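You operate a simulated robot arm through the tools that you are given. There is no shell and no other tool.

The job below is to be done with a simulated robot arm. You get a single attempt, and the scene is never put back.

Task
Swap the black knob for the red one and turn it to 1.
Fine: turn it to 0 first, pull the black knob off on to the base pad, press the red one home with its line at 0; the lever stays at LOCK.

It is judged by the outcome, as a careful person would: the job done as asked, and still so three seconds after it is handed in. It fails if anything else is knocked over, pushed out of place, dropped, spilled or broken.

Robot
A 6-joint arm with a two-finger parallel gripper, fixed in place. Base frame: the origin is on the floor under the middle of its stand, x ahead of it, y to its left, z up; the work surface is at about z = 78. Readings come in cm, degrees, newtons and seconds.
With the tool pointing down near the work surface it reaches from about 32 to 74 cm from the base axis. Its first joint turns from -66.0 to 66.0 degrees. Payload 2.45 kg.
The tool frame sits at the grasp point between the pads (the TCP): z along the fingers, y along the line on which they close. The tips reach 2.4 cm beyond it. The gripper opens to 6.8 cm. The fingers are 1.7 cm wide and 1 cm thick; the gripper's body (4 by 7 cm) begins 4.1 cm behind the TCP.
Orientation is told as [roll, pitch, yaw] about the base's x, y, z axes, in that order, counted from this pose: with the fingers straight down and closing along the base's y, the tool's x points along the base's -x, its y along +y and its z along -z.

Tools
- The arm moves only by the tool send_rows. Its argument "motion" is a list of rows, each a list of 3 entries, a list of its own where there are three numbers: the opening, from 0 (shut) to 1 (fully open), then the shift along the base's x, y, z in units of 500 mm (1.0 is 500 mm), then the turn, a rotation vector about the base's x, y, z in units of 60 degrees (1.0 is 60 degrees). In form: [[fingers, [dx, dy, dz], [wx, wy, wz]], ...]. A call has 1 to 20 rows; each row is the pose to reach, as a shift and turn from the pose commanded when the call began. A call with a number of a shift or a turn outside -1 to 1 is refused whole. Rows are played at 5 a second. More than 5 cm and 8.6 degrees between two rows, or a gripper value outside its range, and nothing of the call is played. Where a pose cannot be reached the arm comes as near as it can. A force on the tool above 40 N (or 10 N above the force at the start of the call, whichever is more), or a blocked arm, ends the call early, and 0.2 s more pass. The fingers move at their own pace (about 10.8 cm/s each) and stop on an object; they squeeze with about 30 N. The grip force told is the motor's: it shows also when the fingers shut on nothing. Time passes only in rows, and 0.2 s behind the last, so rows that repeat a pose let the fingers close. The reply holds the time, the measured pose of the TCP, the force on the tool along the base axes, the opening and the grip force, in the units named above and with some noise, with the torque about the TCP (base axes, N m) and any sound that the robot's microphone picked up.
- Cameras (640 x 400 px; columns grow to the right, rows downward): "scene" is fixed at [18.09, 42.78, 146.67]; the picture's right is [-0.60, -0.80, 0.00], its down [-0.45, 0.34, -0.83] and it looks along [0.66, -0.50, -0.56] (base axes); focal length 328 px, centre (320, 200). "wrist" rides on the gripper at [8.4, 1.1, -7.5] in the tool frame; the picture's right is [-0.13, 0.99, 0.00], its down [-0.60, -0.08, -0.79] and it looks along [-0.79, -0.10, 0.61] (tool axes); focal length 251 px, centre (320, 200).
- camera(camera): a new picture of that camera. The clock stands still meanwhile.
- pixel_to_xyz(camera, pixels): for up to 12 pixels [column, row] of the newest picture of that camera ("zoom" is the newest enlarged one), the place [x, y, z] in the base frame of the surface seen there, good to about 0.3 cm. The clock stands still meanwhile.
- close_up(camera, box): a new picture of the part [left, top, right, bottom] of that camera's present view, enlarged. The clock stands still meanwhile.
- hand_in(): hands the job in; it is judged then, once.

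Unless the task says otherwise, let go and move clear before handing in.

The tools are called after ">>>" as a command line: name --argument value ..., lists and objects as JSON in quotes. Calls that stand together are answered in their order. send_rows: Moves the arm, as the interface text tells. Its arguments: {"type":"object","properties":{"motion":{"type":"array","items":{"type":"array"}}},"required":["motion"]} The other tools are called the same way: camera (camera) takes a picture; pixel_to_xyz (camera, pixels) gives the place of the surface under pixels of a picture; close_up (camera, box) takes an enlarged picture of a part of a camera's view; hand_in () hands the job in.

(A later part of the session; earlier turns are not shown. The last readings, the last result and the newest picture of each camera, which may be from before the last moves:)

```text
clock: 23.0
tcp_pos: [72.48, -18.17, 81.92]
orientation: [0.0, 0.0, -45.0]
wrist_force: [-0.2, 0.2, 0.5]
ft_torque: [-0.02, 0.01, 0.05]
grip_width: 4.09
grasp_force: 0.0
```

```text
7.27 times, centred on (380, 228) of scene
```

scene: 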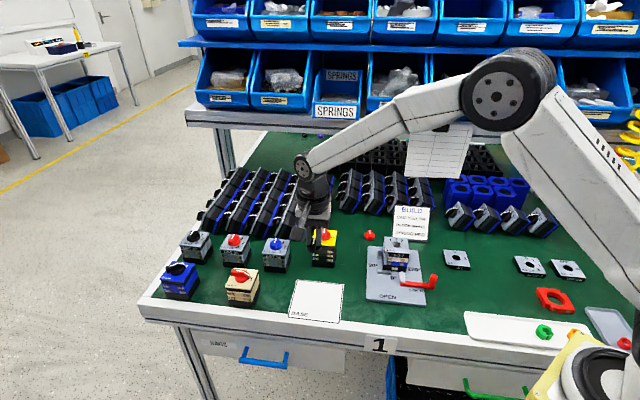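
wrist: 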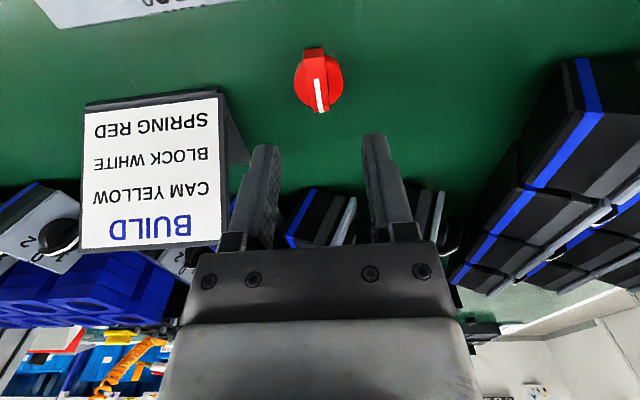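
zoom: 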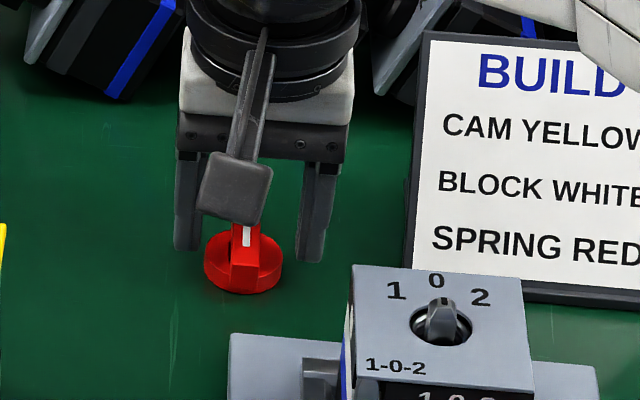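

The bar is centred between the fingers to within about 0.05 cm at zoom (319, 240). I'll lower 0.1 cm and close on it.

>>> send_rows --motion '[[0.6, [0, 0, -0.002], [0, 0, 0]], [0.4, [0, 0, -0.002], [0, 0, 0]], [0.25, [0, 0, -0.002], [0, 0, 0]], [0, [0, 0, -0.002], [0, 0, 0]], [0, [0, 0, -0.002], [0, 0, 0]], [0, [0, 0, -0.002], [0, 0, 0]]]'

>>> close_up --camera "wrist" --box '[240, 80, 400, 190]'

```text
clock: 24.4
tcp_pos: [72.42, -18.08, 81.69]
orientation: [0.0, 0.0, -45.0]
wrist_force: [0.7, -0.1, 0.4]
ft_torque: [0.03, -0.01, -0.04]
grip_width: 1.04
grasp_force: 30.1
```

```text
3.64 times, centred on (320, 135) of wrist
```

zoom: 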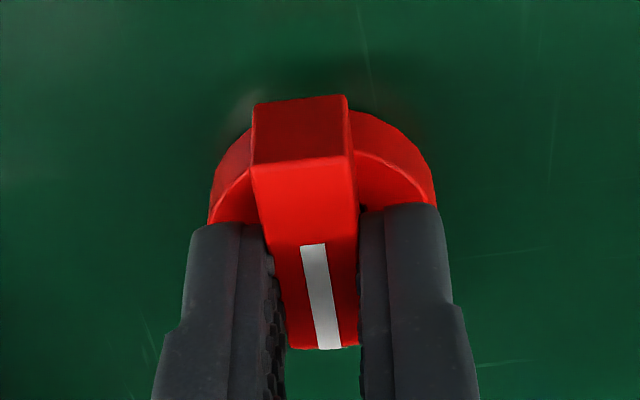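

The red knob is gripped at 1.04 cm, sitting about 0.2 cm further along the bar direction than the black one did (line start at zoom row 243 versus 231). I'll lift it and carry it over the shaft, compensating for that 0.2 cm.

>>> send_rows --motion '[[0, [0, 0, 0.02], [0, 0, 0]], [0, [0, 0, 0.08], [0, 0, 0]], [0, [0, 0, 0.15], [0, 0, 0]], [0, [0, 0, 0.22], [0, 0, 0]], [0, [0, 0, 0.2866], [0, 0, 0]], [0, [-0.0527, 0.0147, 0.2866], [0, 0, 0]], [0, [-0.1054, 0.0294, 0.2866], [0, 0, 0]], [0, [-0.1581, 0.0441, 0.2866], [0, 0, 0]], [0, [-0.2107, 0.0588, 0.2866], [0, 0, 0]], [0, [-0.2634, 0.0736, 0.2866], [0, 0, 0]], [0, [-0.2634, 0.0736, 0.2866], [0, 0, 0]]]'

>>> close_up --camera "wrist" --box '[240, 80, 400, 190]'

>>> close_up --camera "scene" --box '[364, 206, 444, 256]'

```text
clock: 26.8
tcp_pos: [59.16, -14.64, 96.0]
orientation: [0.1, 0.0, -45.0]
wrist_force: [-0.3, 0.9, -1.2]
ft_torque: [-0.01, -0.03, 0.01]
grip_width: 1.05
grasp_force: 30.2
```

```text
3.64 times, centred on (320, 135) of wrist
```

zoom: 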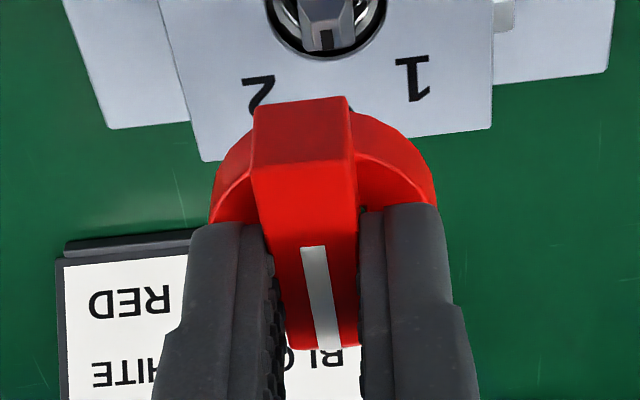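

```text
8.00 times, centred on (404, 231) of scene
```

zoom: 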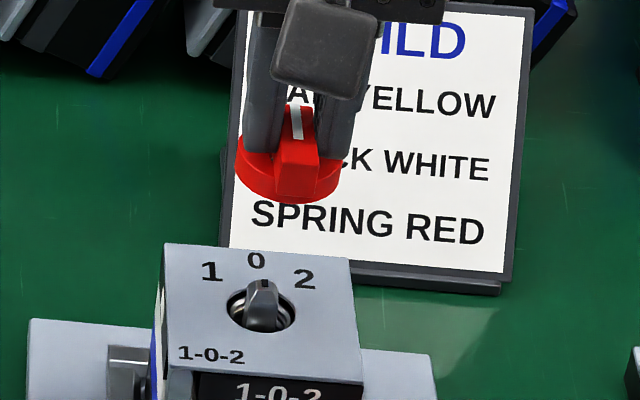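

The shaft is visible below the red knob. I'll enlarge the hole to check where the shaft lies relative to the tool.

>>> close_up --camera "wrist" --box '[280, 40, 370, 110]'

```text
5.71 times, centred on (325, 75) of wrist
```

zoom: 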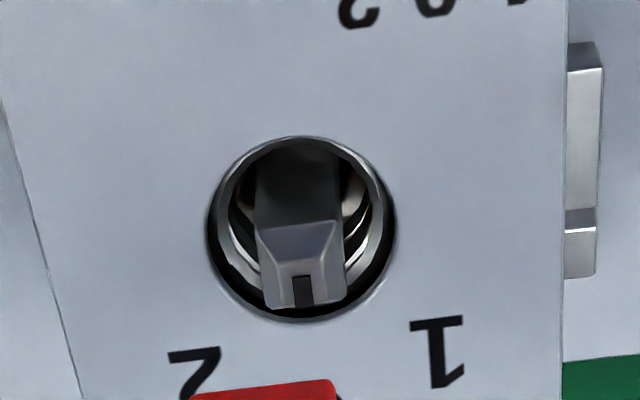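

The hole's centre works out at tool (-0.2, 0.09) and the red knob's centre at about (-0.19, 0.05), so they line up. I'll lower to about 2 cm above home and look again.

>>> send_rows --motion '[[0, [0, 0, -0.04], [0, 0, 0]], [0, [0, 0, -0.07], [0, 0, 0]], [0, [0, 0, -0.08], [0, 0, 0]], [0, [0, 0, -0.08], [0, 0, 0]]]'

>>> close_up --camera "wrist" --box '[240, 80, 400, 190]'

>>> close_up --camera "scene" --box '[385, 220, 417, 250]'

```text
clock: 27.8
tcp_pos: [59.33, -14.57, 92.05]
orientation: [0.0, 0.1, -45.1]
wrist_force: [0.0, 0.9, 0.0]
ft_torque: [0.04, -0.01, 0.03]
grip_width: 1.06
grasp_force: 30.0
```

```text
3.64 times, centred on (320, 135) of wrist
```

zoom: 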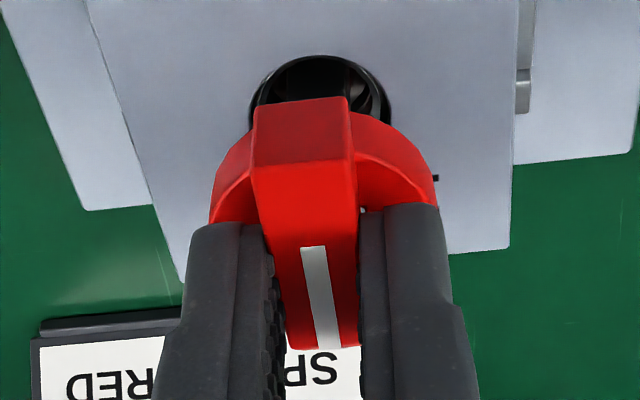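

```text
13.33 times, centred on (401, 235) of scene
```

zoom: 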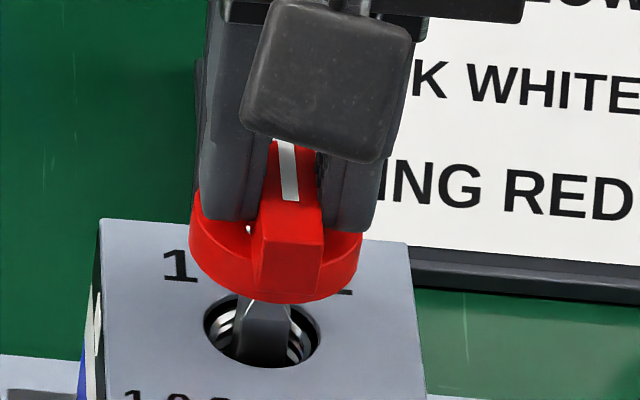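

The red knob is just above the shaft. I'll take the same enlarged view as I did for the black knob at this height to compare alignment.

>>> close_up --camera "wrist" --box '[290, 85, 354, 150]'

```text
6.15 times, centred on (322, 118) of wrist
```

zoom: 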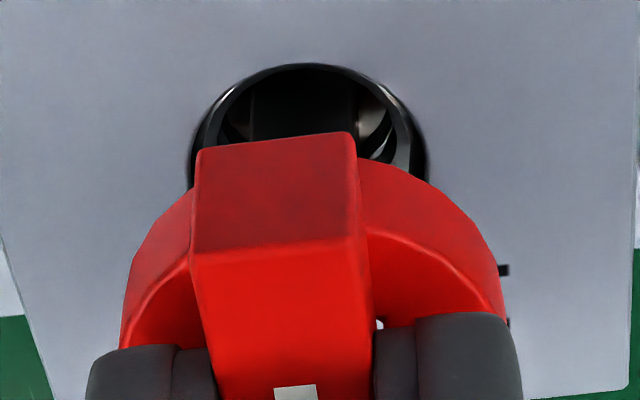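

Compared with the black knob at the same height, the hole moved 13 zoom px while the knob moved about 25, so I'm about 0.08 cm short along the bar. I'll correct that and lower in 0.2 cm steps on to the shaft.

>>> send_rows --motion '[[0, [-0.0006, 0.0017, 0], [0, 0, 0]], [0, [-0.0006, 0.0017, -0.004], [0, 0, 0]], [0, [-0.0006, 0.0017, -0.008], [0, 0, 0]], [0, [-0.0006, 0.0017, -0.012], [0, 0, 0]], [0, [-0.0006, 0.0017, -0.016], [0, 0, 0]], [0, [-0.0006, 0.0017, -0.02], [0, 0, 0]]]'

>>> close_up --camera "scene" --box '[385, 220, 417, 250]'

>>> close_up --camera "wrist" --box '[240, 80, 400, 190]'

```text
clock: 29.2
tcp_pos: [59.23, -14.48, 91.06]
orientation: [0.0, 0.1, -45.0]
wrist_force: [0.4, 0.3, 0.1]
ft_torque: [-0.02, 0.01, 0.02]
grip_width: 1.06
grasp_force: 29.6
```

```text
13.33 times, centred on (401, 235) of scene
```

zoom: 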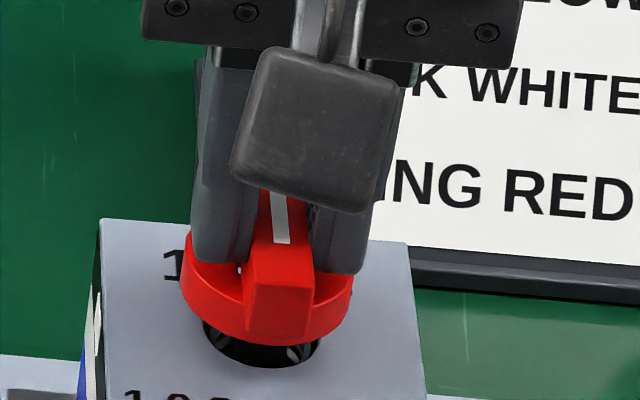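

```text
3.64 times, centred on (320, 135) of wrist
```

zoom: 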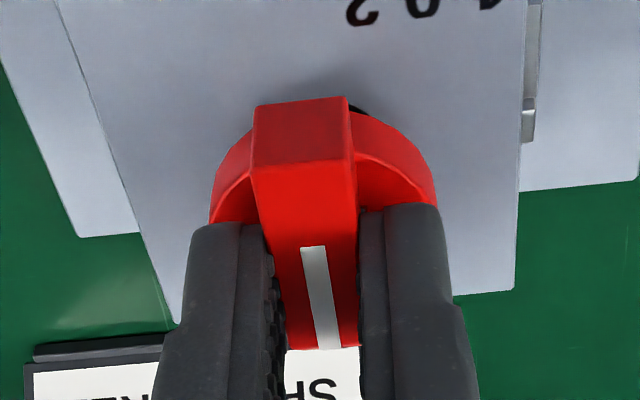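

No contact force yet at 1 cm above home and the knob looks centred over the hole. I'll continue down slowly.

>>> send_rows --motion '[[0, [0, 0, -0.002], [0, 0, 0]], [0, [0, 0, -0.004], [0, 0, 0]], [0, [0, 0, -0.006], [0, 0, 0]], [0, [0, 0, -0.008], [0, 0, 0]], [0, [0, 0, -0.01], [0, 0, 0]]]'

>>> close_up --camera "wrist" --box '[240, 80, 400, 190]'

```text
clock: 30.4
tcp_pos: [59.22, -14.52, 90.55]
orientation: [0.0, 0.1, -45.0]
wrist_force: [0.6, -0.3, -0.6]
ft_torque: [0.03, -0.02, 0.0]
grip_width: 1.04
grasp_force: 30.1
```

```text
3.64 times, centred on (320, 135) of wrist
```

zoom: 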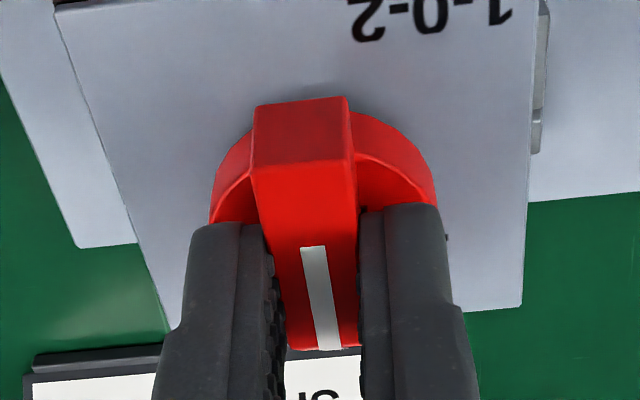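

Still no resistance at z = 90.55 (about 0.5 cm above home). I'll keep pressing down in small steps.

>>> send_rows --motion '[[0, [0, 0, -0.002], [0, 0, 0]], [0, [0, 0, -0.004], [0, 0, 0]], [0, [0, 0, -0.006], [0, 0, 0]], [0, [0, 0, -0.008], [0, 0, 0]]]'

>>> close_up --camera "scene" --box '[385, 220, 417, 250]'

```text
clock: 31.4
tcp_pos: [59.22, -14.58, 90.05]
orientation: [0.0, 0.1, -45.0]
wrist_force: [1.0, -0.4, -0.4]
ft_torque: [0.02, 0.0, 0.02]
grip_width: 1.08
grasp_force: 30.1
```

```text
13.33 times, centred on (401, 235) of scene
```

zoom: 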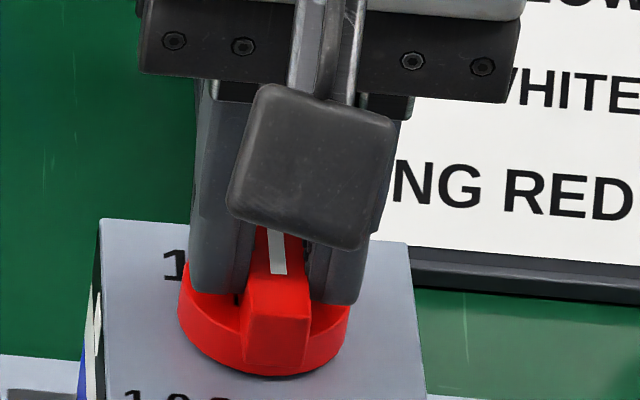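

The knob's disk is almost on the plate with no force yet. I'll press on in 0.1 cm steps.

>>> send_rows --motion '[[0, [0, 0, -0.002], [0, 0, 0]], [0, [0, 0, -0.003], [0, 0, 0]], [0, [0, 0, -0.004], [0, 0, 0]]]'

>>> close_up --camera "wrist" --box '[240, 80, 400, 190]'

```text
clock: 32.2
tcp_pos: [59.2, -14.47, 89.93]
orientation: [-0.1, -0.1, -44.9]
wrist_force: [-4.3, -0.4, 14.3]
ft_torque: [0.08, 0.2, -0.02]
grip_width: 1.04
grasp_force: 30.0
heard: snap
```

```text
3.64 times, centred on (320, 135) of wrist
```

zoom: 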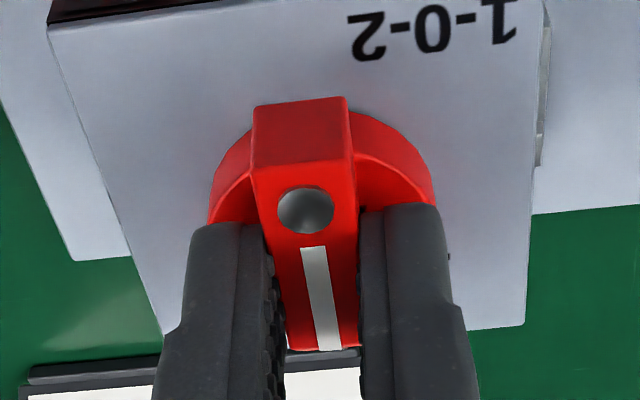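

A snap was heard and the silver dot now shows on the red knob at zoom (305, 210), as on the black one when fitted, so it is home with its line at 0. Now I'll turn it +45° about the shaft axis to 1, easing the press slightly.

>>> send_rows --motion '[[0, [0, 0, 0.001], [0, 0, 0]], [0, [-0.0002, -0.0002, 0.001], [0, 0, 0.075]], [0, [-0.0004, -0.0005, 0.001], [0, 0, 0.15]], [0, [-0.0006, -0.0008, 0.001], [0, 0, 0.225]], [0, [-0.0008, -0.0011, 0.001], [0, 0, 0.3]], [0, [-0.0009, -0.0014, 0.001], [0, 0, 0.375]], [0, [-0.0011, -0.0018, 0.001], [0, 0, 0.45]], [0, [-0.0011, -0.0021, 0.001], [0, 0, 0.525]], [0, [-0.0012, -0.0024, 0.001], [0, 0, 0.6]], [0, [-0.0013, -0.0028, 0.001], [0, 0, 0.675]], [0, [-0.0013, -0.0031, 0.001], [0, 0, 0.75]], [0, [-0.0013, -0.0031, 0.001], [0, 0, 0.75]]]'

>>> close_up --camera "wrist" --box '[240, 80, 400, 190]'

>>> close_up --camera "scene" --box '[364, 206, 444, 256]'

```text
clock: 34.8
tcp_pos: [59.22, -14.54, 90.01]
orientation: [0.0, 0.0, 0.1]
wrist_force: [-1.6, -2.0, 4.8]
ft_torque: [-0.07, 0.02, 0.01]
grip_width: 1.05
grasp_force: 30.2
heard: snap
```

```text
3.64 times, centred on (320, 135) of wrist
```

zoom: 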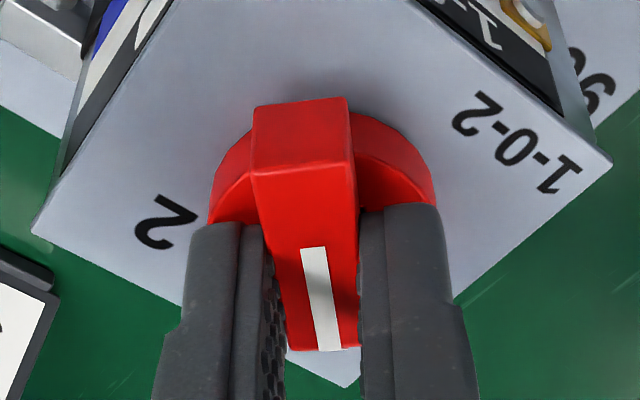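

```text
8.00 times, centred on (404, 231) of scene
```

zoom: 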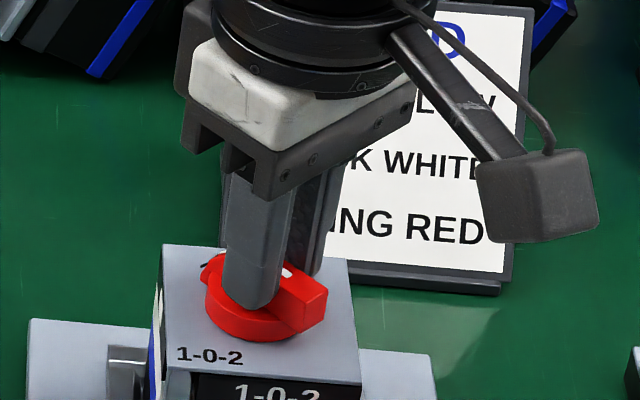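

A second snap was heard and the silver dot is not visible on the red knob any more. I'll look closer before doing anything.

>>> close_up --camera "wrist" --box '[290, 85, 354, 150]'

>>> close_up --camera "scene" --box '[385, 228, 411, 252]'

>>> camera --camera "scene"

```text
6.15 times, centred on (322, 118) of wrist
```

zoom: 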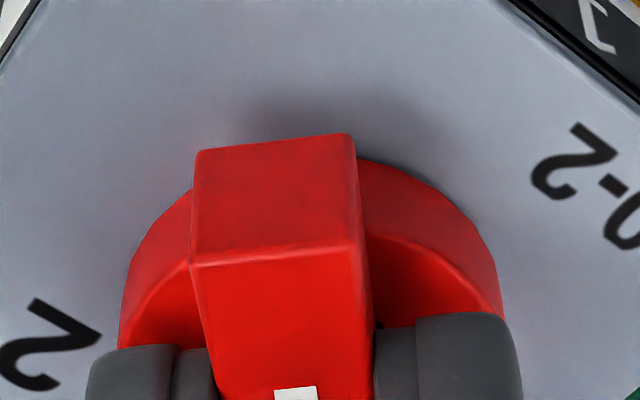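

```text
16.00 times, centred on (398, 240) of scene
```

zoom: 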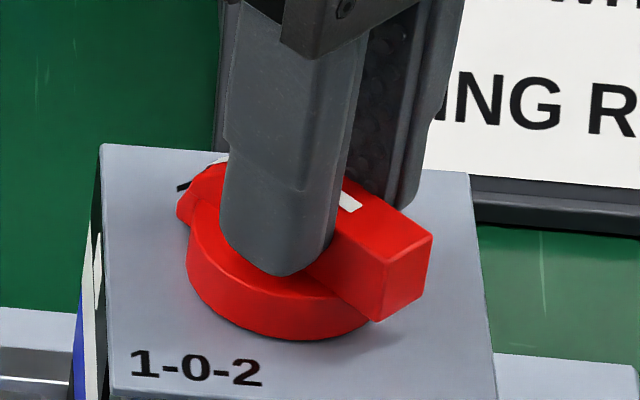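

```text
taken
```

scene: 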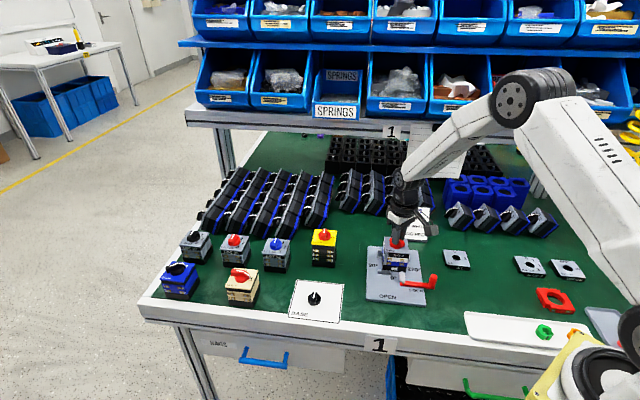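

The dot is gone, so the red knob has come unlatched while turning. I'll lift it clear to see which way the shaft points.

>>> send_rows --motion '[[0, [0, 0, 0.004], [0, 0, 0]], [0, [0, 0, 0.008], [0, 0, 0]], [0, [0, 0, 0.014], [0, 0, 0]], [0, [0, 0, 0.022], [0, 0, 0]], [0, [0, 0, 0.032], [0, 0, 0]], [0, [0, 0, 0.05], [0, 0, 0]], [0, [0, 0, 0.08], [0, 0, 0]], [0, [0, 0, 0.12], [0, 0, 0]]]'

>>> close_up --camera "wrist" --box '[240, 30, 400, 190]'

>>> close_up --camera "scene" --box '[376, 215, 424, 256]'

```text
clock: 36.6
tcp_pos: [59.09, -14.64, 96.17]
orientation: [0.0, 0.0, 0.0]
wrist_force: [-0.8, -0.2, 0.1]
ft_torque: [0.01, -0.02, 0.01]
grip_width: 1.08
grasp_force: 29.6
```

```text
2.50 times, centred on (320, 110) of wrist
```

zoom: 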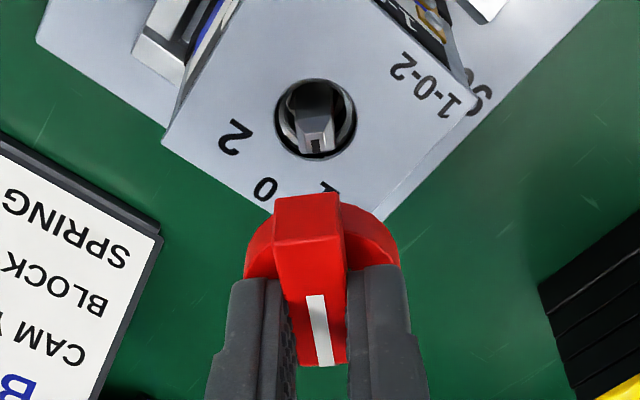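

```text
9.76 times, centred on (400, 236) of scene
```

zoom: 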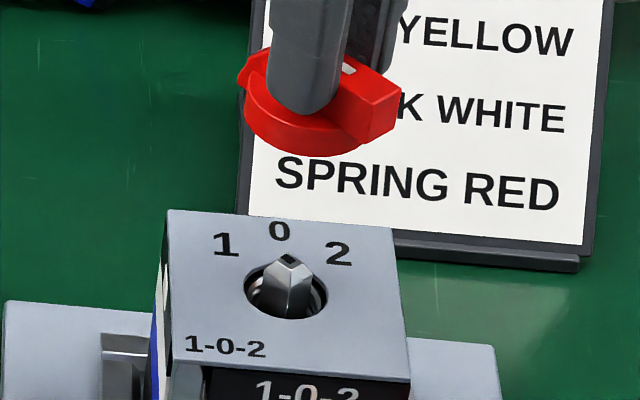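

Without force the knob came away, and the shaft's notch now seems to point to 1 (wrist zoom (318, 145)), so the shaft turned with the knob before it came loose. I'll enlarge the hole to check its angle.

>>> close_up --camera "wrist" --box '[294, 50, 344, 110]'

>>> close_up --camera "scene" --box '[390, 233, 406, 249]'

```text
6.67 times, centred on (319, 80) of wrist
```

zoom: 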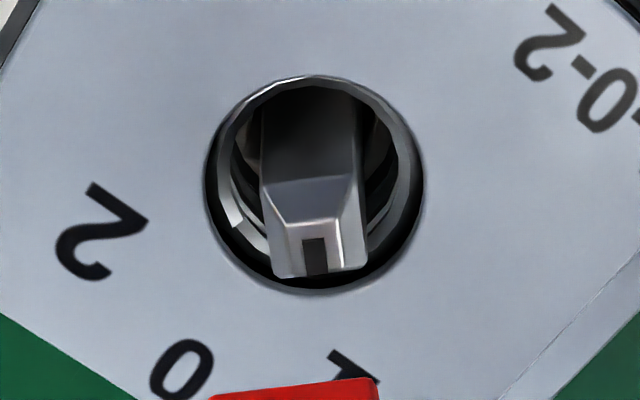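

```text
16.00 times, centred on (398, 241) of scene
```

zoom: 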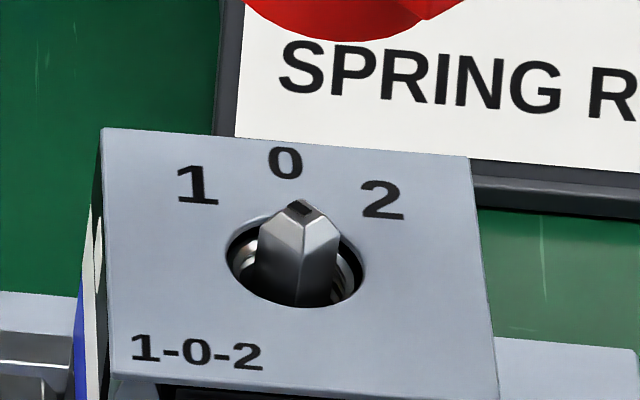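

The shaft is a square post with its notch now on the 1 side, so it did turn with the knob. I'll measure the post's height to see how low the socket must be to engage it.

>>> pixel_to_xyz --camera "zoom" --pixels '[[303, 222], [290, 232], [318, 232], [300, 208], [282, 270], [322, 265], [245, 230], [345, 280], [190, 186], [286, 162]]'

```text
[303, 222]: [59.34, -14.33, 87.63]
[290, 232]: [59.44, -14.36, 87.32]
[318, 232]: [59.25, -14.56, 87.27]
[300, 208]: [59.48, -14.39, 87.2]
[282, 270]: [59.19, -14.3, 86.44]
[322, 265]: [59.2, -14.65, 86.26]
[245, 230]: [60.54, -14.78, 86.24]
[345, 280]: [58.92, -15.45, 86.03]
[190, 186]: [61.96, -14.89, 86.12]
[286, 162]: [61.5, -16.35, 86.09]
```

The post stands about 1 cm above the plate, so the socket engages well before it latches. I'll lower the knob to about 0.45 cm above home, where it engages without latching, and turn the shaft back to 0.

>>> send_rows --motion '[[0, [0, 0, -0.04], [0, 0, 0]], [0, [0, 0, -0.07], [0, 0, 0]], [0, [0, 0, -0.09], [0, 0, 0]], [0, [0, 0, -0.1], [0, 0, 0]], [0, [0, 0, -0.106], [0, 0, 0]], [0, [0, 0, -0.11], [0, 0, 0]], [0, [0, 0, -0.11], [0, 0, 0]]]'

```text
clock: 38.2
tcp_pos: [59.08, -14.7, 90.5]
orientation: [0.1, 0.0, -0.1]
wrist_force: [-0.2, -0.9, -0.6]
ft_torque: [0.01, 0.03, 0.01]
grip_width: 1.05
grasp_force: 29.9
```

The knob is 0.45 cm above home with no side force. Now I'll turn it back -45° with the post engaged.

>>> send_rows --motion '[[0, [0, 0.0003, 0], [0, 0, -0.075]], [0, [0.0001, 0.0007, 0], [0, 0, -0.15]], [0, [0.0001, 0.001, 0], [0, 0, -0.225]], [0, [0.0002, 0.0013, 0], [0, 0, -0.3]], [0, [0.0004, 0.0017, 0], [0, 0, -0.375]], [0, [0.0005, 0.002, 0], [0, 0, -0.45]], [0, [0.0007, 0.0023, 0], [0, 0, -0.525]], [0, [0.0009, 0.0026, 0], [0, 0, -0.6]], [0, [0.0011, 0.0029, 0], [0, 0, -0.675]], [0, [0.0013, 0.0031, 0], [0, 0, -0.75]], [0, [0.0013, 0.0031, 0], [0, 0, -0.75]]]'

```text
clock: 40.6
tcp_pos: [59.19, -14.44, 90.47]
orientation: [0.1, 0.0, -45.0]
wrist_force: [-0.1, 0.7, -0.4]
ft_torque: [0.03, 0.02, 0.04]
grip_width: 1.06
grasp_force: 29.7
```

No torque was felt in the turn. I'll lift to see whether the shaft followed.

>>> send_rows --motion '[[0, [0, 0, 0.02], [0, 0, 0]], [0, [0, 0, 0.05], [0, 0, 0]], [0, [0, 0, 0.08], [0, 0, 0]], [0, [0, 0, 0.11], [0, 0, 0]], [0, [0, 0, 0.11], [0, 0, 0]]]'

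>>> close_up --camera "wrist" --box '[280, 40, 370, 110]'

>>> close_up --camera "scene" --box '[390, 233, 406, 249]'

>>> close_up --camera "wrist" --box '[240, 80, 400, 190]'

```text
clock: 41.8
tcp_pos: [59.03, -14.45, 95.9]
orientation: [-0.1, 0.0, -45.0]
wrist_force: [-0.1, -0.8, 0.0]
ft_torque: [-0.02, -0.02, -0.01]
grip_width: 1.06
grasp_force: 29.6
```

```text
5.71 times, centred on (325, 75) of wrist
```

zoom: 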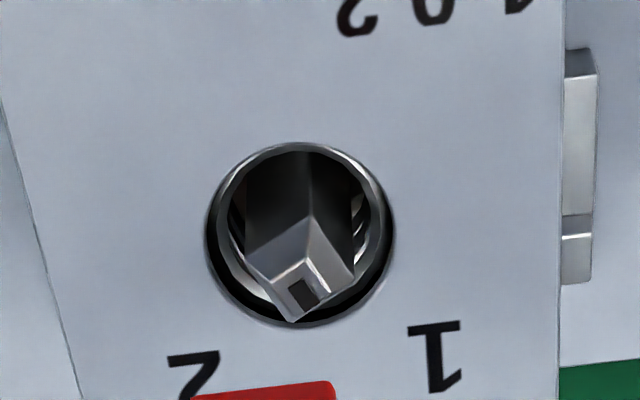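

```text
16.00 times, centred on (398, 241) of scene
```

zoom: 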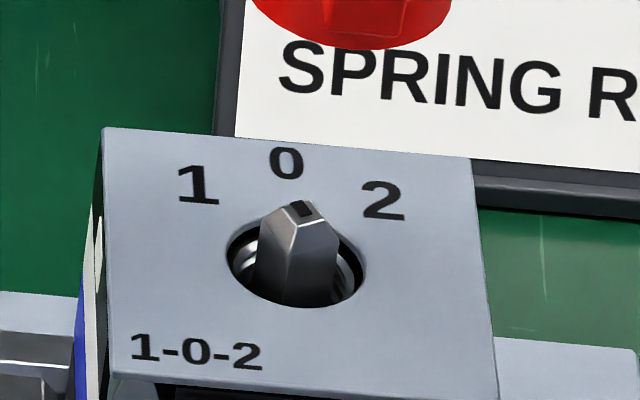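

```text
3.64 times, centred on (320, 135) of wrist
```

zoom: 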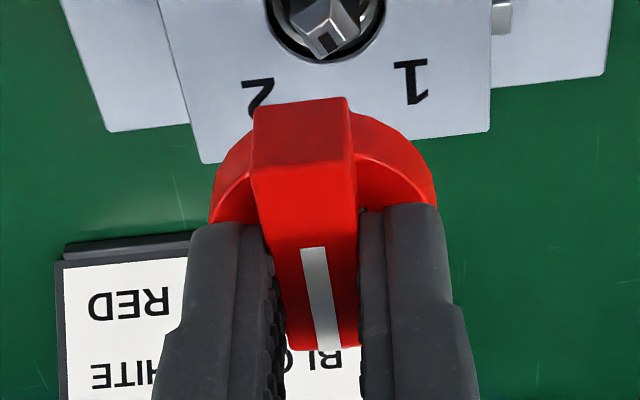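

The shaft moved back only part-way (its square post is skewed at zoom (300, 268)), so engagement at that height is loose. Before going on, I'll calibrate the shaft axis against the tool by viewing the hole at several yaws from the same place; first yaw -90.

>>> send_rows --motion '[[0, [0, 0, 0], [0, 0, -0.125]], [0, [0, 0, 0], [0, 0, -0.25]], [0, [0, 0, 0], [0, 0, -0.375]], [0, [0, 0, 0], [0, 0, -0.5]], [0, [0, 0, 0], [0, 0, -0.625]], [0, [0, 0, 0], [0, 0, -0.75]], [0, [0, 0, 0], [0, 0, -0.75]], [0, [0, 0, 0], [0, 0, -0.75]]]'

>>> close_up --camera "wrist" --box '[290, 50, 354, 106]'

```text
clock: 43.6
tcp_pos: [59.14, -14.45, 96.05]
orientation: [0.0, 0.0, -90.0]
wrist_force: [0.5, 0.8, 0.2]
ft_torque: [-0.02, 0.03, 0.02]
grip_width: 1.05
grasp_force: 30.2
```

```text
7.14 times, centred on (322, 78) of wrist
```

zoom: 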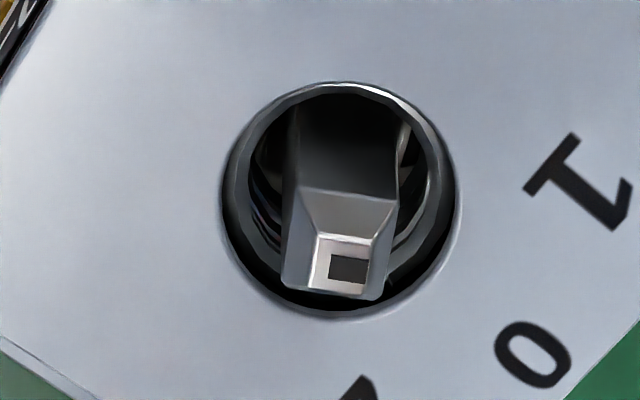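

At yaw -90 the hole's centre is at zoom (339, 199). I'll take a third view at yaw -12, which also lets me check the shaft's angle.

>>> send_rows --motion '[[0, [0, 0, 0], [0, 0, 0.125]], [0, [0, 0, 0], [0, 0, 0.25]], [0, [0, 0, 0], [0, 0, 0.375]], [0, [0, 0, 0], [0, 0, 0.5]], [0, [0, 0, 0], [0, 0, 0.625]], [0, [0, 0, 0], [0, 0, 0.75]], [0, [0, 0, 0], [0, 0, 0.875]], [0, [0, 0, 0], [0, 0, 1.0]], [0, [0, 0, 0], [0, 0, 1.0]], [0, [0, 0, 0], [0, 0, 1.0]]]'

>>> close_up --camera "wrist" --box '[290, 50, 354, 106]'

```text
clock: 45.8
tcp_pos: [59.18, -14.53, 96.06]
orientation: [0.0, 0.0, -29.9]
wrist_force: [0.2, 0.4, -0.1]
ft_torque: [0.01, 0.01, -0.03]
grip_width: 1.06
grasp_force: 29.7
```

```text
7.14 times, centred on (322, 78) of wrist
```

zoom: 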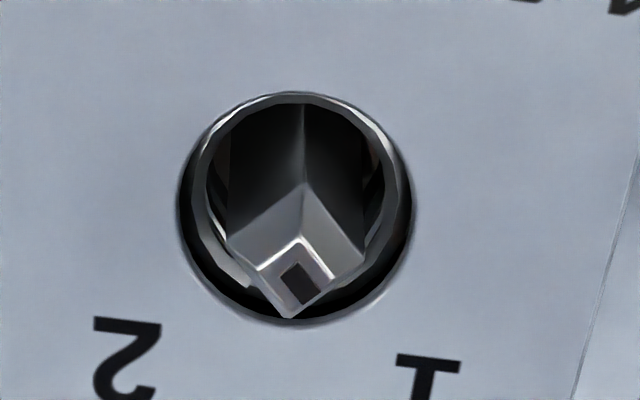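

From the hole views at several yaws, the shaft axis works out at about (59.4, -14.84), so my turn was about 0.15 cm off-axis, which probably popped the knob. I'll go back to yaw 0 (shaft sits at 1), centred on that axis, and engage deeper before turning back to 0.

>>> send_rows --motion '[[0, [-0.0003, -0.0016, 0], [0, 0, 0.125]], [0, [-0.0006, -0.0032, 0], [0, 0, 0.25]], [0, [-0.001, -0.0048, 0], [0, 0, 0.375]], [0, [-0.0013, -0.0063, 0], [0, 0, 0.5]], [0, [-0.0013, -0.0063, -0.04], [0, 0, 0.5]], [0, [-0.0013, -0.0063, -0.07], [0, 0, 0.5]], [0, [-0.0013, -0.0063, -0.07], [0, 0, 0.5]]]'

>>> close_up --camera "wrist" --box '[280, 60, 360, 150]'

>>> close_up --camera "scene" --box '[385, 220, 413, 250]'

```text
clock: 47.4
tcp_pos: [59.2, -14.85, 92.39]
orientation: [0.1, -0.1, 0.0]
wrist_force: [-0.1, -0.1, 0.1]
ft_torque: [-0.01, 0.02, 0.01]
grip_width: 1.04
grasp_force: 30.0
```

```text
4.44 times, centred on (320, 105) of wrist
```

zoom: 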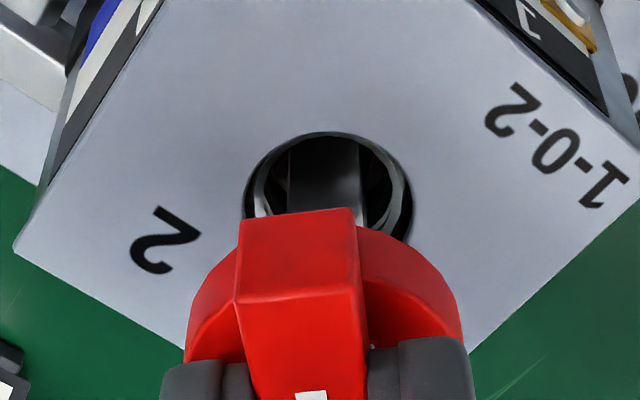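

```text
13.33 times, centred on (399, 235) of scene
```

zoom: 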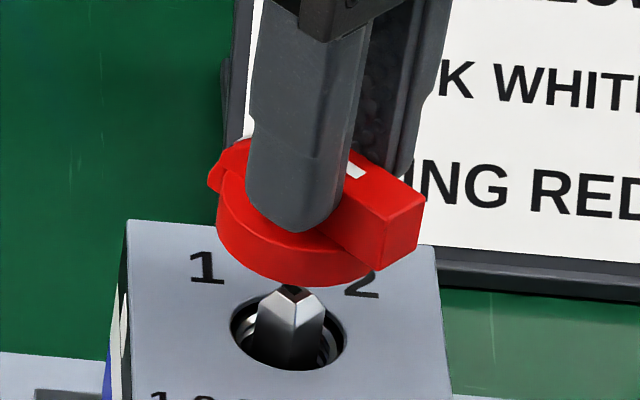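

The post sits aligned under the socket at yaw 0. I'll make a small centring shift and lower to 0.1 cm above home, which engages deeply but did not latch before.

>>> send_rows --motion '[[0, [-0.0013, -0.0013, 0], [0, 0, 0]], [0, [-0.0013, -0.0013, -0.02], [0, 0, 0]], [0, [-0.0013, -0.0013, -0.032], [0, 0, 0]], [0, [-0.0013, -0.0013, -0.04], [0, 0, 0]], [0, [-0.0013, -0.0013, -0.044], [0, 0, 0]], [0, [-0.0013, -0.0013, -0.047], [0, 0, 0]], [0, [-0.0013, -0.0013, -0.047], [0, 0, 0]]]'

>>> close_up --camera "wrist" --box '[240, 80, 400, 190]'

```text
clock: 49.0
tcp_pos: [59.03, -15.01, 90.14]
orientation: [-0.1, 0.0, -0.1]
wrist_force: [-0.6, -0.9, -0.1]
ft_torque: [0.02, -0.01, 0.02]
grip_width: 1.07
grasp_force: 29.7
```

```text
3.64 times, centred on (320, 135) of wrist
```

zoom: 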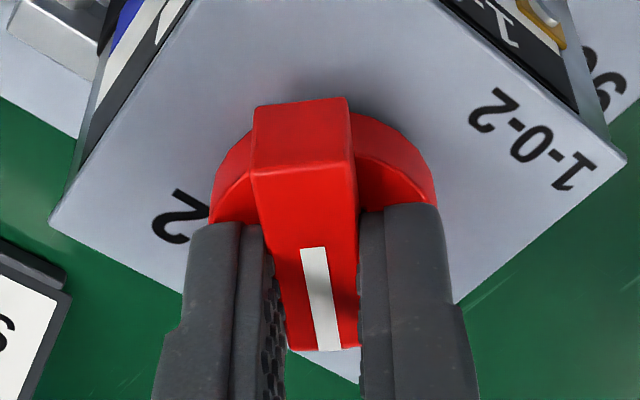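

No contact force, and no latch yet (no dot). I'll turn -45° about the shaft axis at this depth.

>>> send_rows --motion '[[0, [0, 0.0006, 0], [0, 0, -0.075]], [0, [0.0001, 0.0012, 0], [0, 0, -0.15]], [0, [0.0002, 0.0017, 0], [0, 0, -0.225]], [0, [0.0004, 0.0023, 0], [0, 0, -0.3]], [0, [0.0006, 0.0028, 0], [0, 0, -0.375]], [0, [0.0008, 0.0034, 0], [0, 0, -0.45]], [0, [0.0011, 0.0039, 0], [0, 0, -0.525]], [0, [0.0014, 0.0043, 0], [0, 0, -0.6]], [0, [0.0018, 0.0048, 0], [0, 0, -0.675]], [0, [0.0022, 0.0052, 0], [0, 0, -0.75]], [0, [0.0022, 0.0052, 0], [0, 0, -0.75]]]'

>>> close_up --camera "wrist" --box '[240, 80, 400, 190]'

```text
clock: 51.4
tcp_pos: [59.27, -14.61, 90.08]
orientation: [0.0, 0.0, -45.0]
wrist_force: [1.2, 2.4, 1.7]
ft_torque: [0.07, -0.04, 0.08]
grip_width: 1.07
grasp_force: 29.8
```

```text
3.64 times, centred on (320, 135) of wrist
```

zoom: 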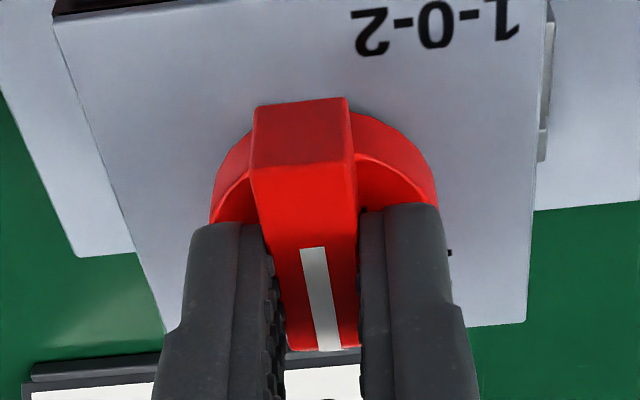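

A small torque (0.08 N m) shows the post was engaged this time. I'll lift to look at the shaft.

>>> send_rows --motion '[[0, [0, 0, 0.01], [0, 0, 0]], [0, [0, 0, 0.03], [0, 0, 0]], [0, [0, 0, 0.06], [0, 0, 0]], [0, [0, 0, 0.09], [0, 0, 0]], [0, [0, 0, 0.117], [0, 0, 0]], [0, [0, 0, 0.117], [0, 0, 0]]]'

>>> close_up --camera "wrist" --box '[280, 40, 370, 110]'

>>> close_up --camera "scene" --box '[390, 233, 406, 249]'

```text
clock: 52.8
tcp_pos: [59.12, -14.66, 96.05]
orientation: [0.1, 0.1, -45.0]
wrist_force: [0.3, 0.4, -1.0]
ft_torque: [-0.02, -0.01, 0.0]
grip_width: 1.05
grasp_force: 30.2
```

```text
5.71 times, centred on (325, 75) of wrist
```

zoom: 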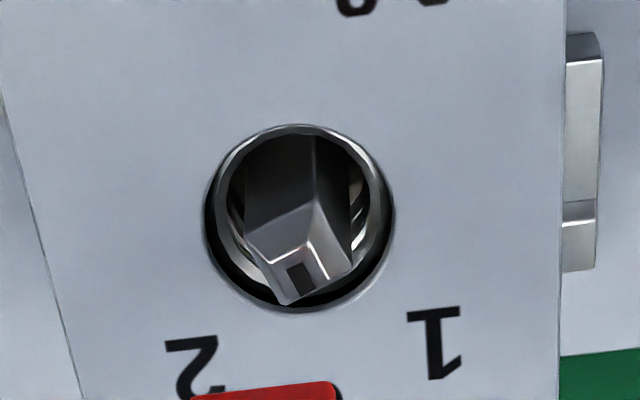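

```text
16.00 times, centred on (398, 241) of scene
```

zoom: 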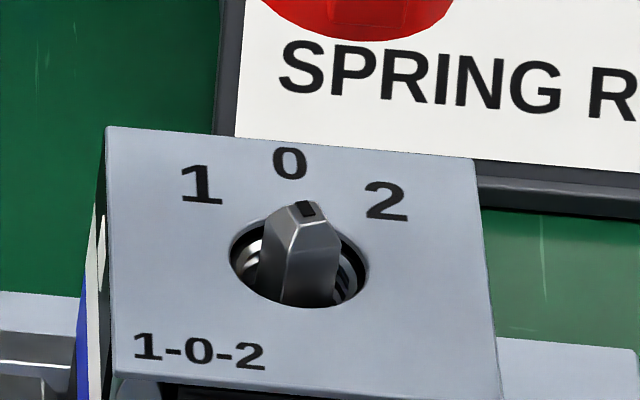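

The post is still part-way (edge from (288, 305) to (352, 268)), so there is play between socket and post and the detent draws it back to 1. I'll engage again at yaw 0 and turn past 0 to overcome the play.

>>> send_rows --motion '[[0, [-0.0004, -0.0009, 0], [0, 0, 0.125]], [0, [-0.0008, -0.0017, 0], [0, 0, 0.25]], [0, [-0.0011, -0.0026, 0], [0, 0, 0.375]], [0, [-0.0015, -0.0035, 0], [0, 0, 0.5]], [0, [-0.0019, -0.0044, 0], [0, 0, 0.625]], [0, [-0.0022, -0.0052, 0], [0, 0, 0.75]], [0, [-0.0022, -0.0052, 0], [0, 0, 0.75]], [0, [-0.0022, -0.0052, 0], [0, 0, 0.75]], [0, [-0.0022, -0.0052, 0], [0, 0, 0.75]]]'

>>> close_up --camera "wrist" --box '[280, 40, 370, 110]'

```text
clock: 54.8
tcp_pos: [59.13, -14.93, 95.99]
orientation: [0.1, 0.0, -0.1]
wrist_force: [0.3, -0.9, -0.6]
ft_torque: [-0.03, -0.04, -0.02]
grip_width: 1.03
grasp_force: 29.6
```

```text
5.71 times, centred on (325, 75) of wrist
```

zoom: 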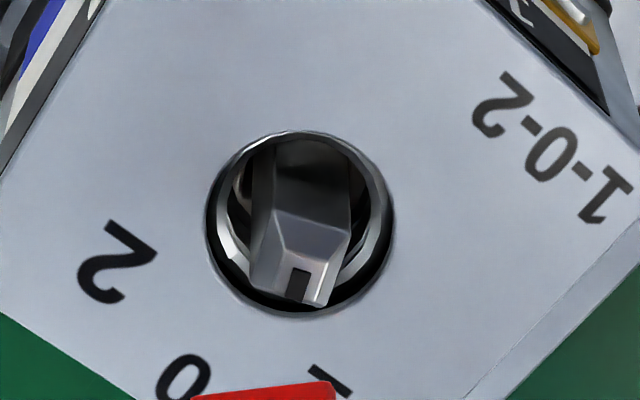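

The shaft is sitting about half-way between 0 and 1 (post edge (250, 288)→(325, 307)), near the detent's balance point. I'll let a few seconds pass and see which way it settles.

>>> send_rows --motion '[[0, [0, 0, 0], [0, 0, 0]], [0, [0, 0, 0], [0, 0, 0]], [0, [0, 0, 0], [0, 0, 0]], [0, [0, 0, 0], [0, 0, 0]], [0, [0, 0, 0], [0, 0, 0]], [0, [0, 0, 0], [0, 0, 0]], [0, [0, 0, 0], [0, 0, 0]], [0, [0, 0, 0], [0, 0, 0]], [0, [0, 0, 0], [0, 0, 0]], [0, [0, 0, 0], [0, 0, 0]]]'

>>> close_up --camera "wrist" --box '[280, 40, 370, 110]'

```text
clock: 57.0
tcp_pos: [59.03, -14.86, 95.93]
orientation: [-0.1, 0.0, 0.0]
wrist_force: [0.7, -0.2, -0.1]
ft_torque: [-0.02, 0.01, 0.03]
grip_width: 1.07
grasp_force: 30.6
```

```text
5.71 times, centred on (325, 75) of wrist
```

zoom: 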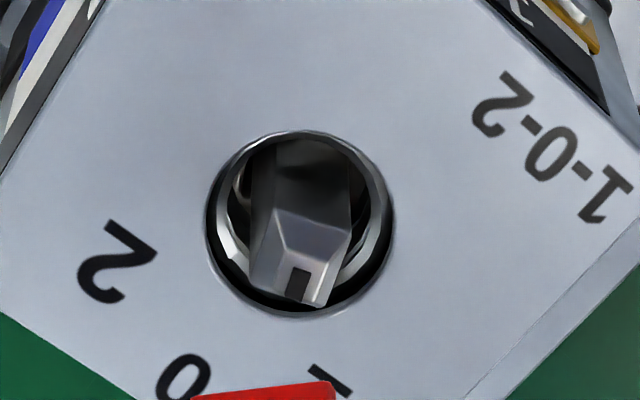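

The shaft stays at about -20°. I'll match the knob to that angle, lower to 0.1 cm above home, then turn past 0 to about -70° so that the play is taken up.

>>> send_rows --motion '[[0, [0.0001, 0.0009, 0], [0, 0, -0.111]], [0, [0.0002, 0.0017, 0], [0, 0, -0.222]], [0, [0.0004, 0.0025, 0], [0, 0, -0.333]], [0, [0.0004, 0.0025, -0.04], [0, 0, -0.333]], [0, [0.0004, 0.0025, -0.08], [0, 0, -0.333]], [0, [0.0004, 0.0025, -0.1], [0, 0, -0.333]], [0, [0.0004, 0.0025, -0.11], [0, 0, -0.333]], [0, [0.0004, 0.0025, -0.117], [0, 0, -0.333]], [0, [0.0004, 0.0025, -0.117], [0, 0, -0.333]]]'

```text
clock: 59.0
tcp_pos: [59.11, -14.74, 90.1]
orientation: [0.0, 0.0, -20.0]
wrist_force: [0.9, -1.2, -0.3]
ft_torque: [-0.01, -0.01, 0.02]
grip_width: 1.04
grasp_force: 30.0
```

Engaged with no contact force. Now I'll turn from -20° to -70° about the shaft axis.

>>> send_rows --motion '[[0, [0.0002, 0.0006, 0], [0, 0, -0.0833]], [0, [0.0005, 0.0012, 0], [0, 0, -0.1667]], [0, [0.0009, 0.0017, 0], [0, 0, -0.25]], [0, [0.0013, 0.0022, 0], [0, 0, -0.3333]], [0, [0.0017, 0.0027, 0], [0, 0, -0.4167]], [0, [0.0022, 0.0031, 0], [0, 0, -0.5]], [0, [0.0027, 0.0035, 0], [0, 0, -0.5833]], [0, [0.0033, 0.0039, 0], [0, 0, -0.6667]], [0, [0.0038, 0.0042, 0], [0, 0, -0.75]], [0, [0.0044, 0.0044, 0], [0, 0, -0.8333]], [0, [0.0044, 0.0044, 0], [0, 0, -0.8333]]]'

>>> close_up --camera "wrist" --box '[240, 80, 400, 190]'

```text
clock: 61.4
tcp_pos: [59.36, -14.6, 90.13]
orientation: [0.0, -0.1, -70.1]
wrist_force: [1.2, 2.9, 1.6]
ft_torque: [0.08, -0.05, 0.02]
grip_width: 1.03
grasp_force: 29.6
```

```text
3.64 times, centred on (320, 135) of wrist
```

zoom: 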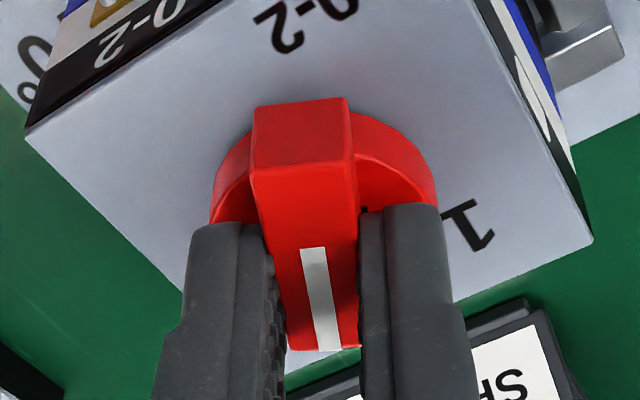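

The knob is at -70° with light contact (about 3 N). I'll lift and check the shaft.

>>> send_rows --motion '[[0, [0, 0, 0.01], [0, 0, 0]], [0, [0, 0, 0.03], [0, 0, 0]], [0, [0, 0, 0.06], [0, 0, 0]], [0, [0, 0, 0.09], [0, 0, 0]], [0, [0, 0, 0.117], [0, 0, 0]], [0, [0, 0, 0.117], [0, 0, 0]]]'

>>> close_up --camera "wrist" --box '[280, 40, 370, 110]'

>>> close_up --camera "scene" --box '[390, 233, 406, 249]'

```text
clock: 62.8
tcp_pos: [59.21, -14.47, 96.0]
orientation: [-0.1, 0.0, -70.0]
wrist_force: [-0.1, -0.6, -0.6]
ft_torque: [0.01, 0.0, -0.01]
grip_width: 1.04
grasp_force: 29.5
```

```text
5.71 times, centred on (325, 75) of wrist
```

zoom: 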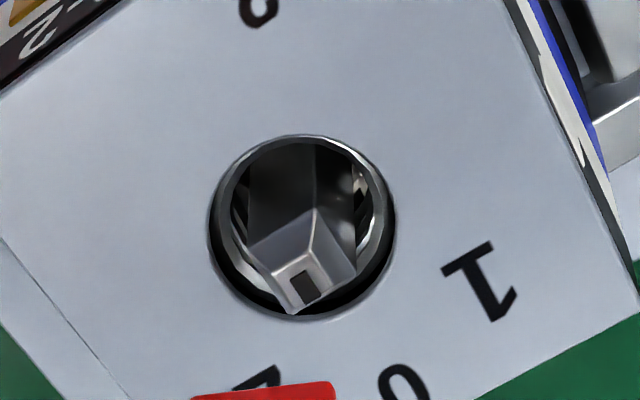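

```text
16.00 times, centred on (398, 241) of scene
```

zoom: 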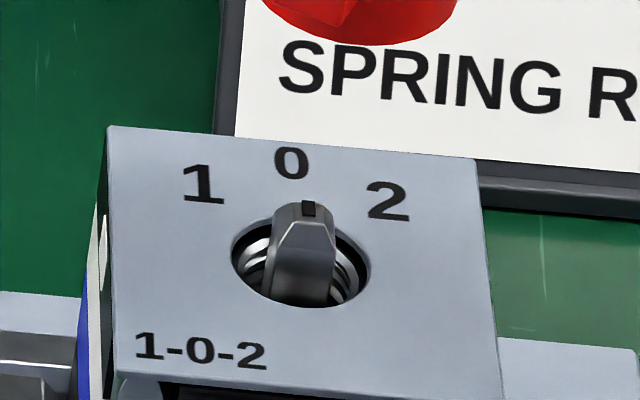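

The scene now shows the post's face turned back to 0 (notch at (310, 207)), and the wrist view gives about -46°. I'll turn the knob to -45°, centred on the axis, and come down to 0.1 cm above home.

>>> send_rows --motion '[[0, [-0.0009, -0.0006, 0], [0, 0, 0.139]], [0, [-0.0018, -0.0011, 0], [0, 0, 0.278]], [0, [-0.0027, -0.0017, 0], [0, 0, 0.4167]], [0, [-0.0027, -0.0017, -0.03], [0, 0, 0.4167]], [0, [-0.0027, -0.0017, -0.03], [0, 0, 0.4167]]]'

>>> close_up --camera "wrist" --box '[280, 50, 370, 120]'

>>> close_up --camera "scene" --box '[385, 223, 411, 249]'

```text
clock: 64.0
tcp_pos: [59.02, -14.56, 94.45]
orientation: [-0.1, 0.0, -44.9]
wrist_force: [0.7, -0.6, -0.3]
ft_torque: [0.01, 0.05, -0.04]
grip_width: 1.06
grasp_force: 30.3
```

```text
5.71 times, centred on (325, 85) of wrist
```

zoom: 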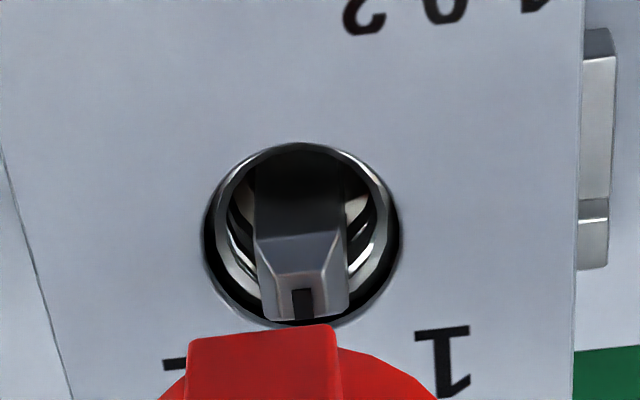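

```text
15.38 times, centred on (398, 236) of scene
```

zoom: 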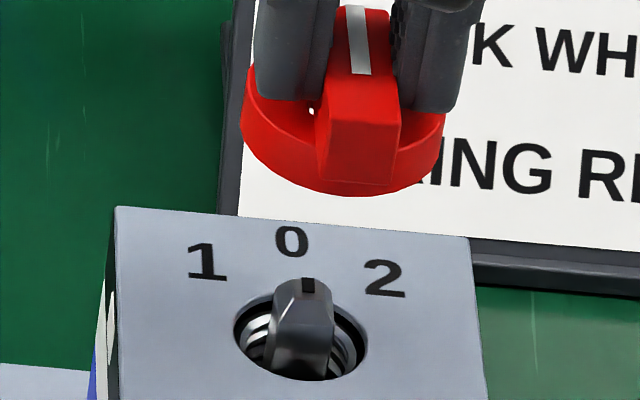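

The post is square with the tool at -45° and its notch points to 0. I'll lower to just above home.

>>> send_rows --motion '[[0, [0, 0, -0.03], [0, 0, 0]], [0, [0, 0, -0.055], [0, 0, 0]], [0, [0, 0, -0.072], [0, 0, 0]], [0, [0, 0, -0.082], [0, 0, 0]], [0, [0, 0, -0.086], [0, 0, 0]], [0, [0, 0, -0.087], [0, 0, 0]], [0, [0, 0, -0.087], [0, 0, 0]]]'

>>> close_up --camera "wrist" --box '[240, 80, 400, 190]'

```text
clock: 65.6
tcp_pos: [59.16, -14.61, 90.16]
orientation: [0.0, 0.1, -44.9]
wrist_force: [-0.1, -0.1, 0.3]
ft_torque: [-0.03, -0.04, 0.01]
grip_width: 1.02
grasp_force: 29.5
```

```text
3.64 times, centred on (320, 135) of wrist
```

zoom: 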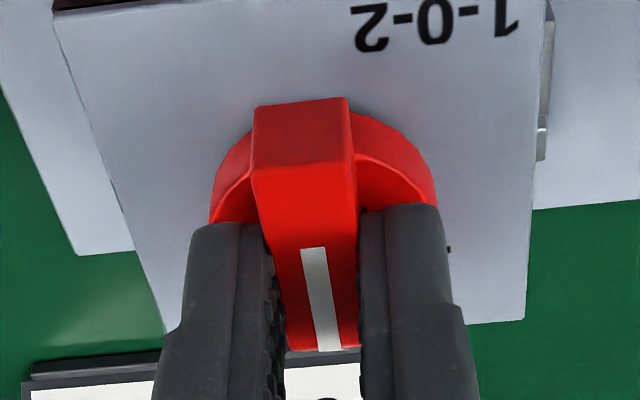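

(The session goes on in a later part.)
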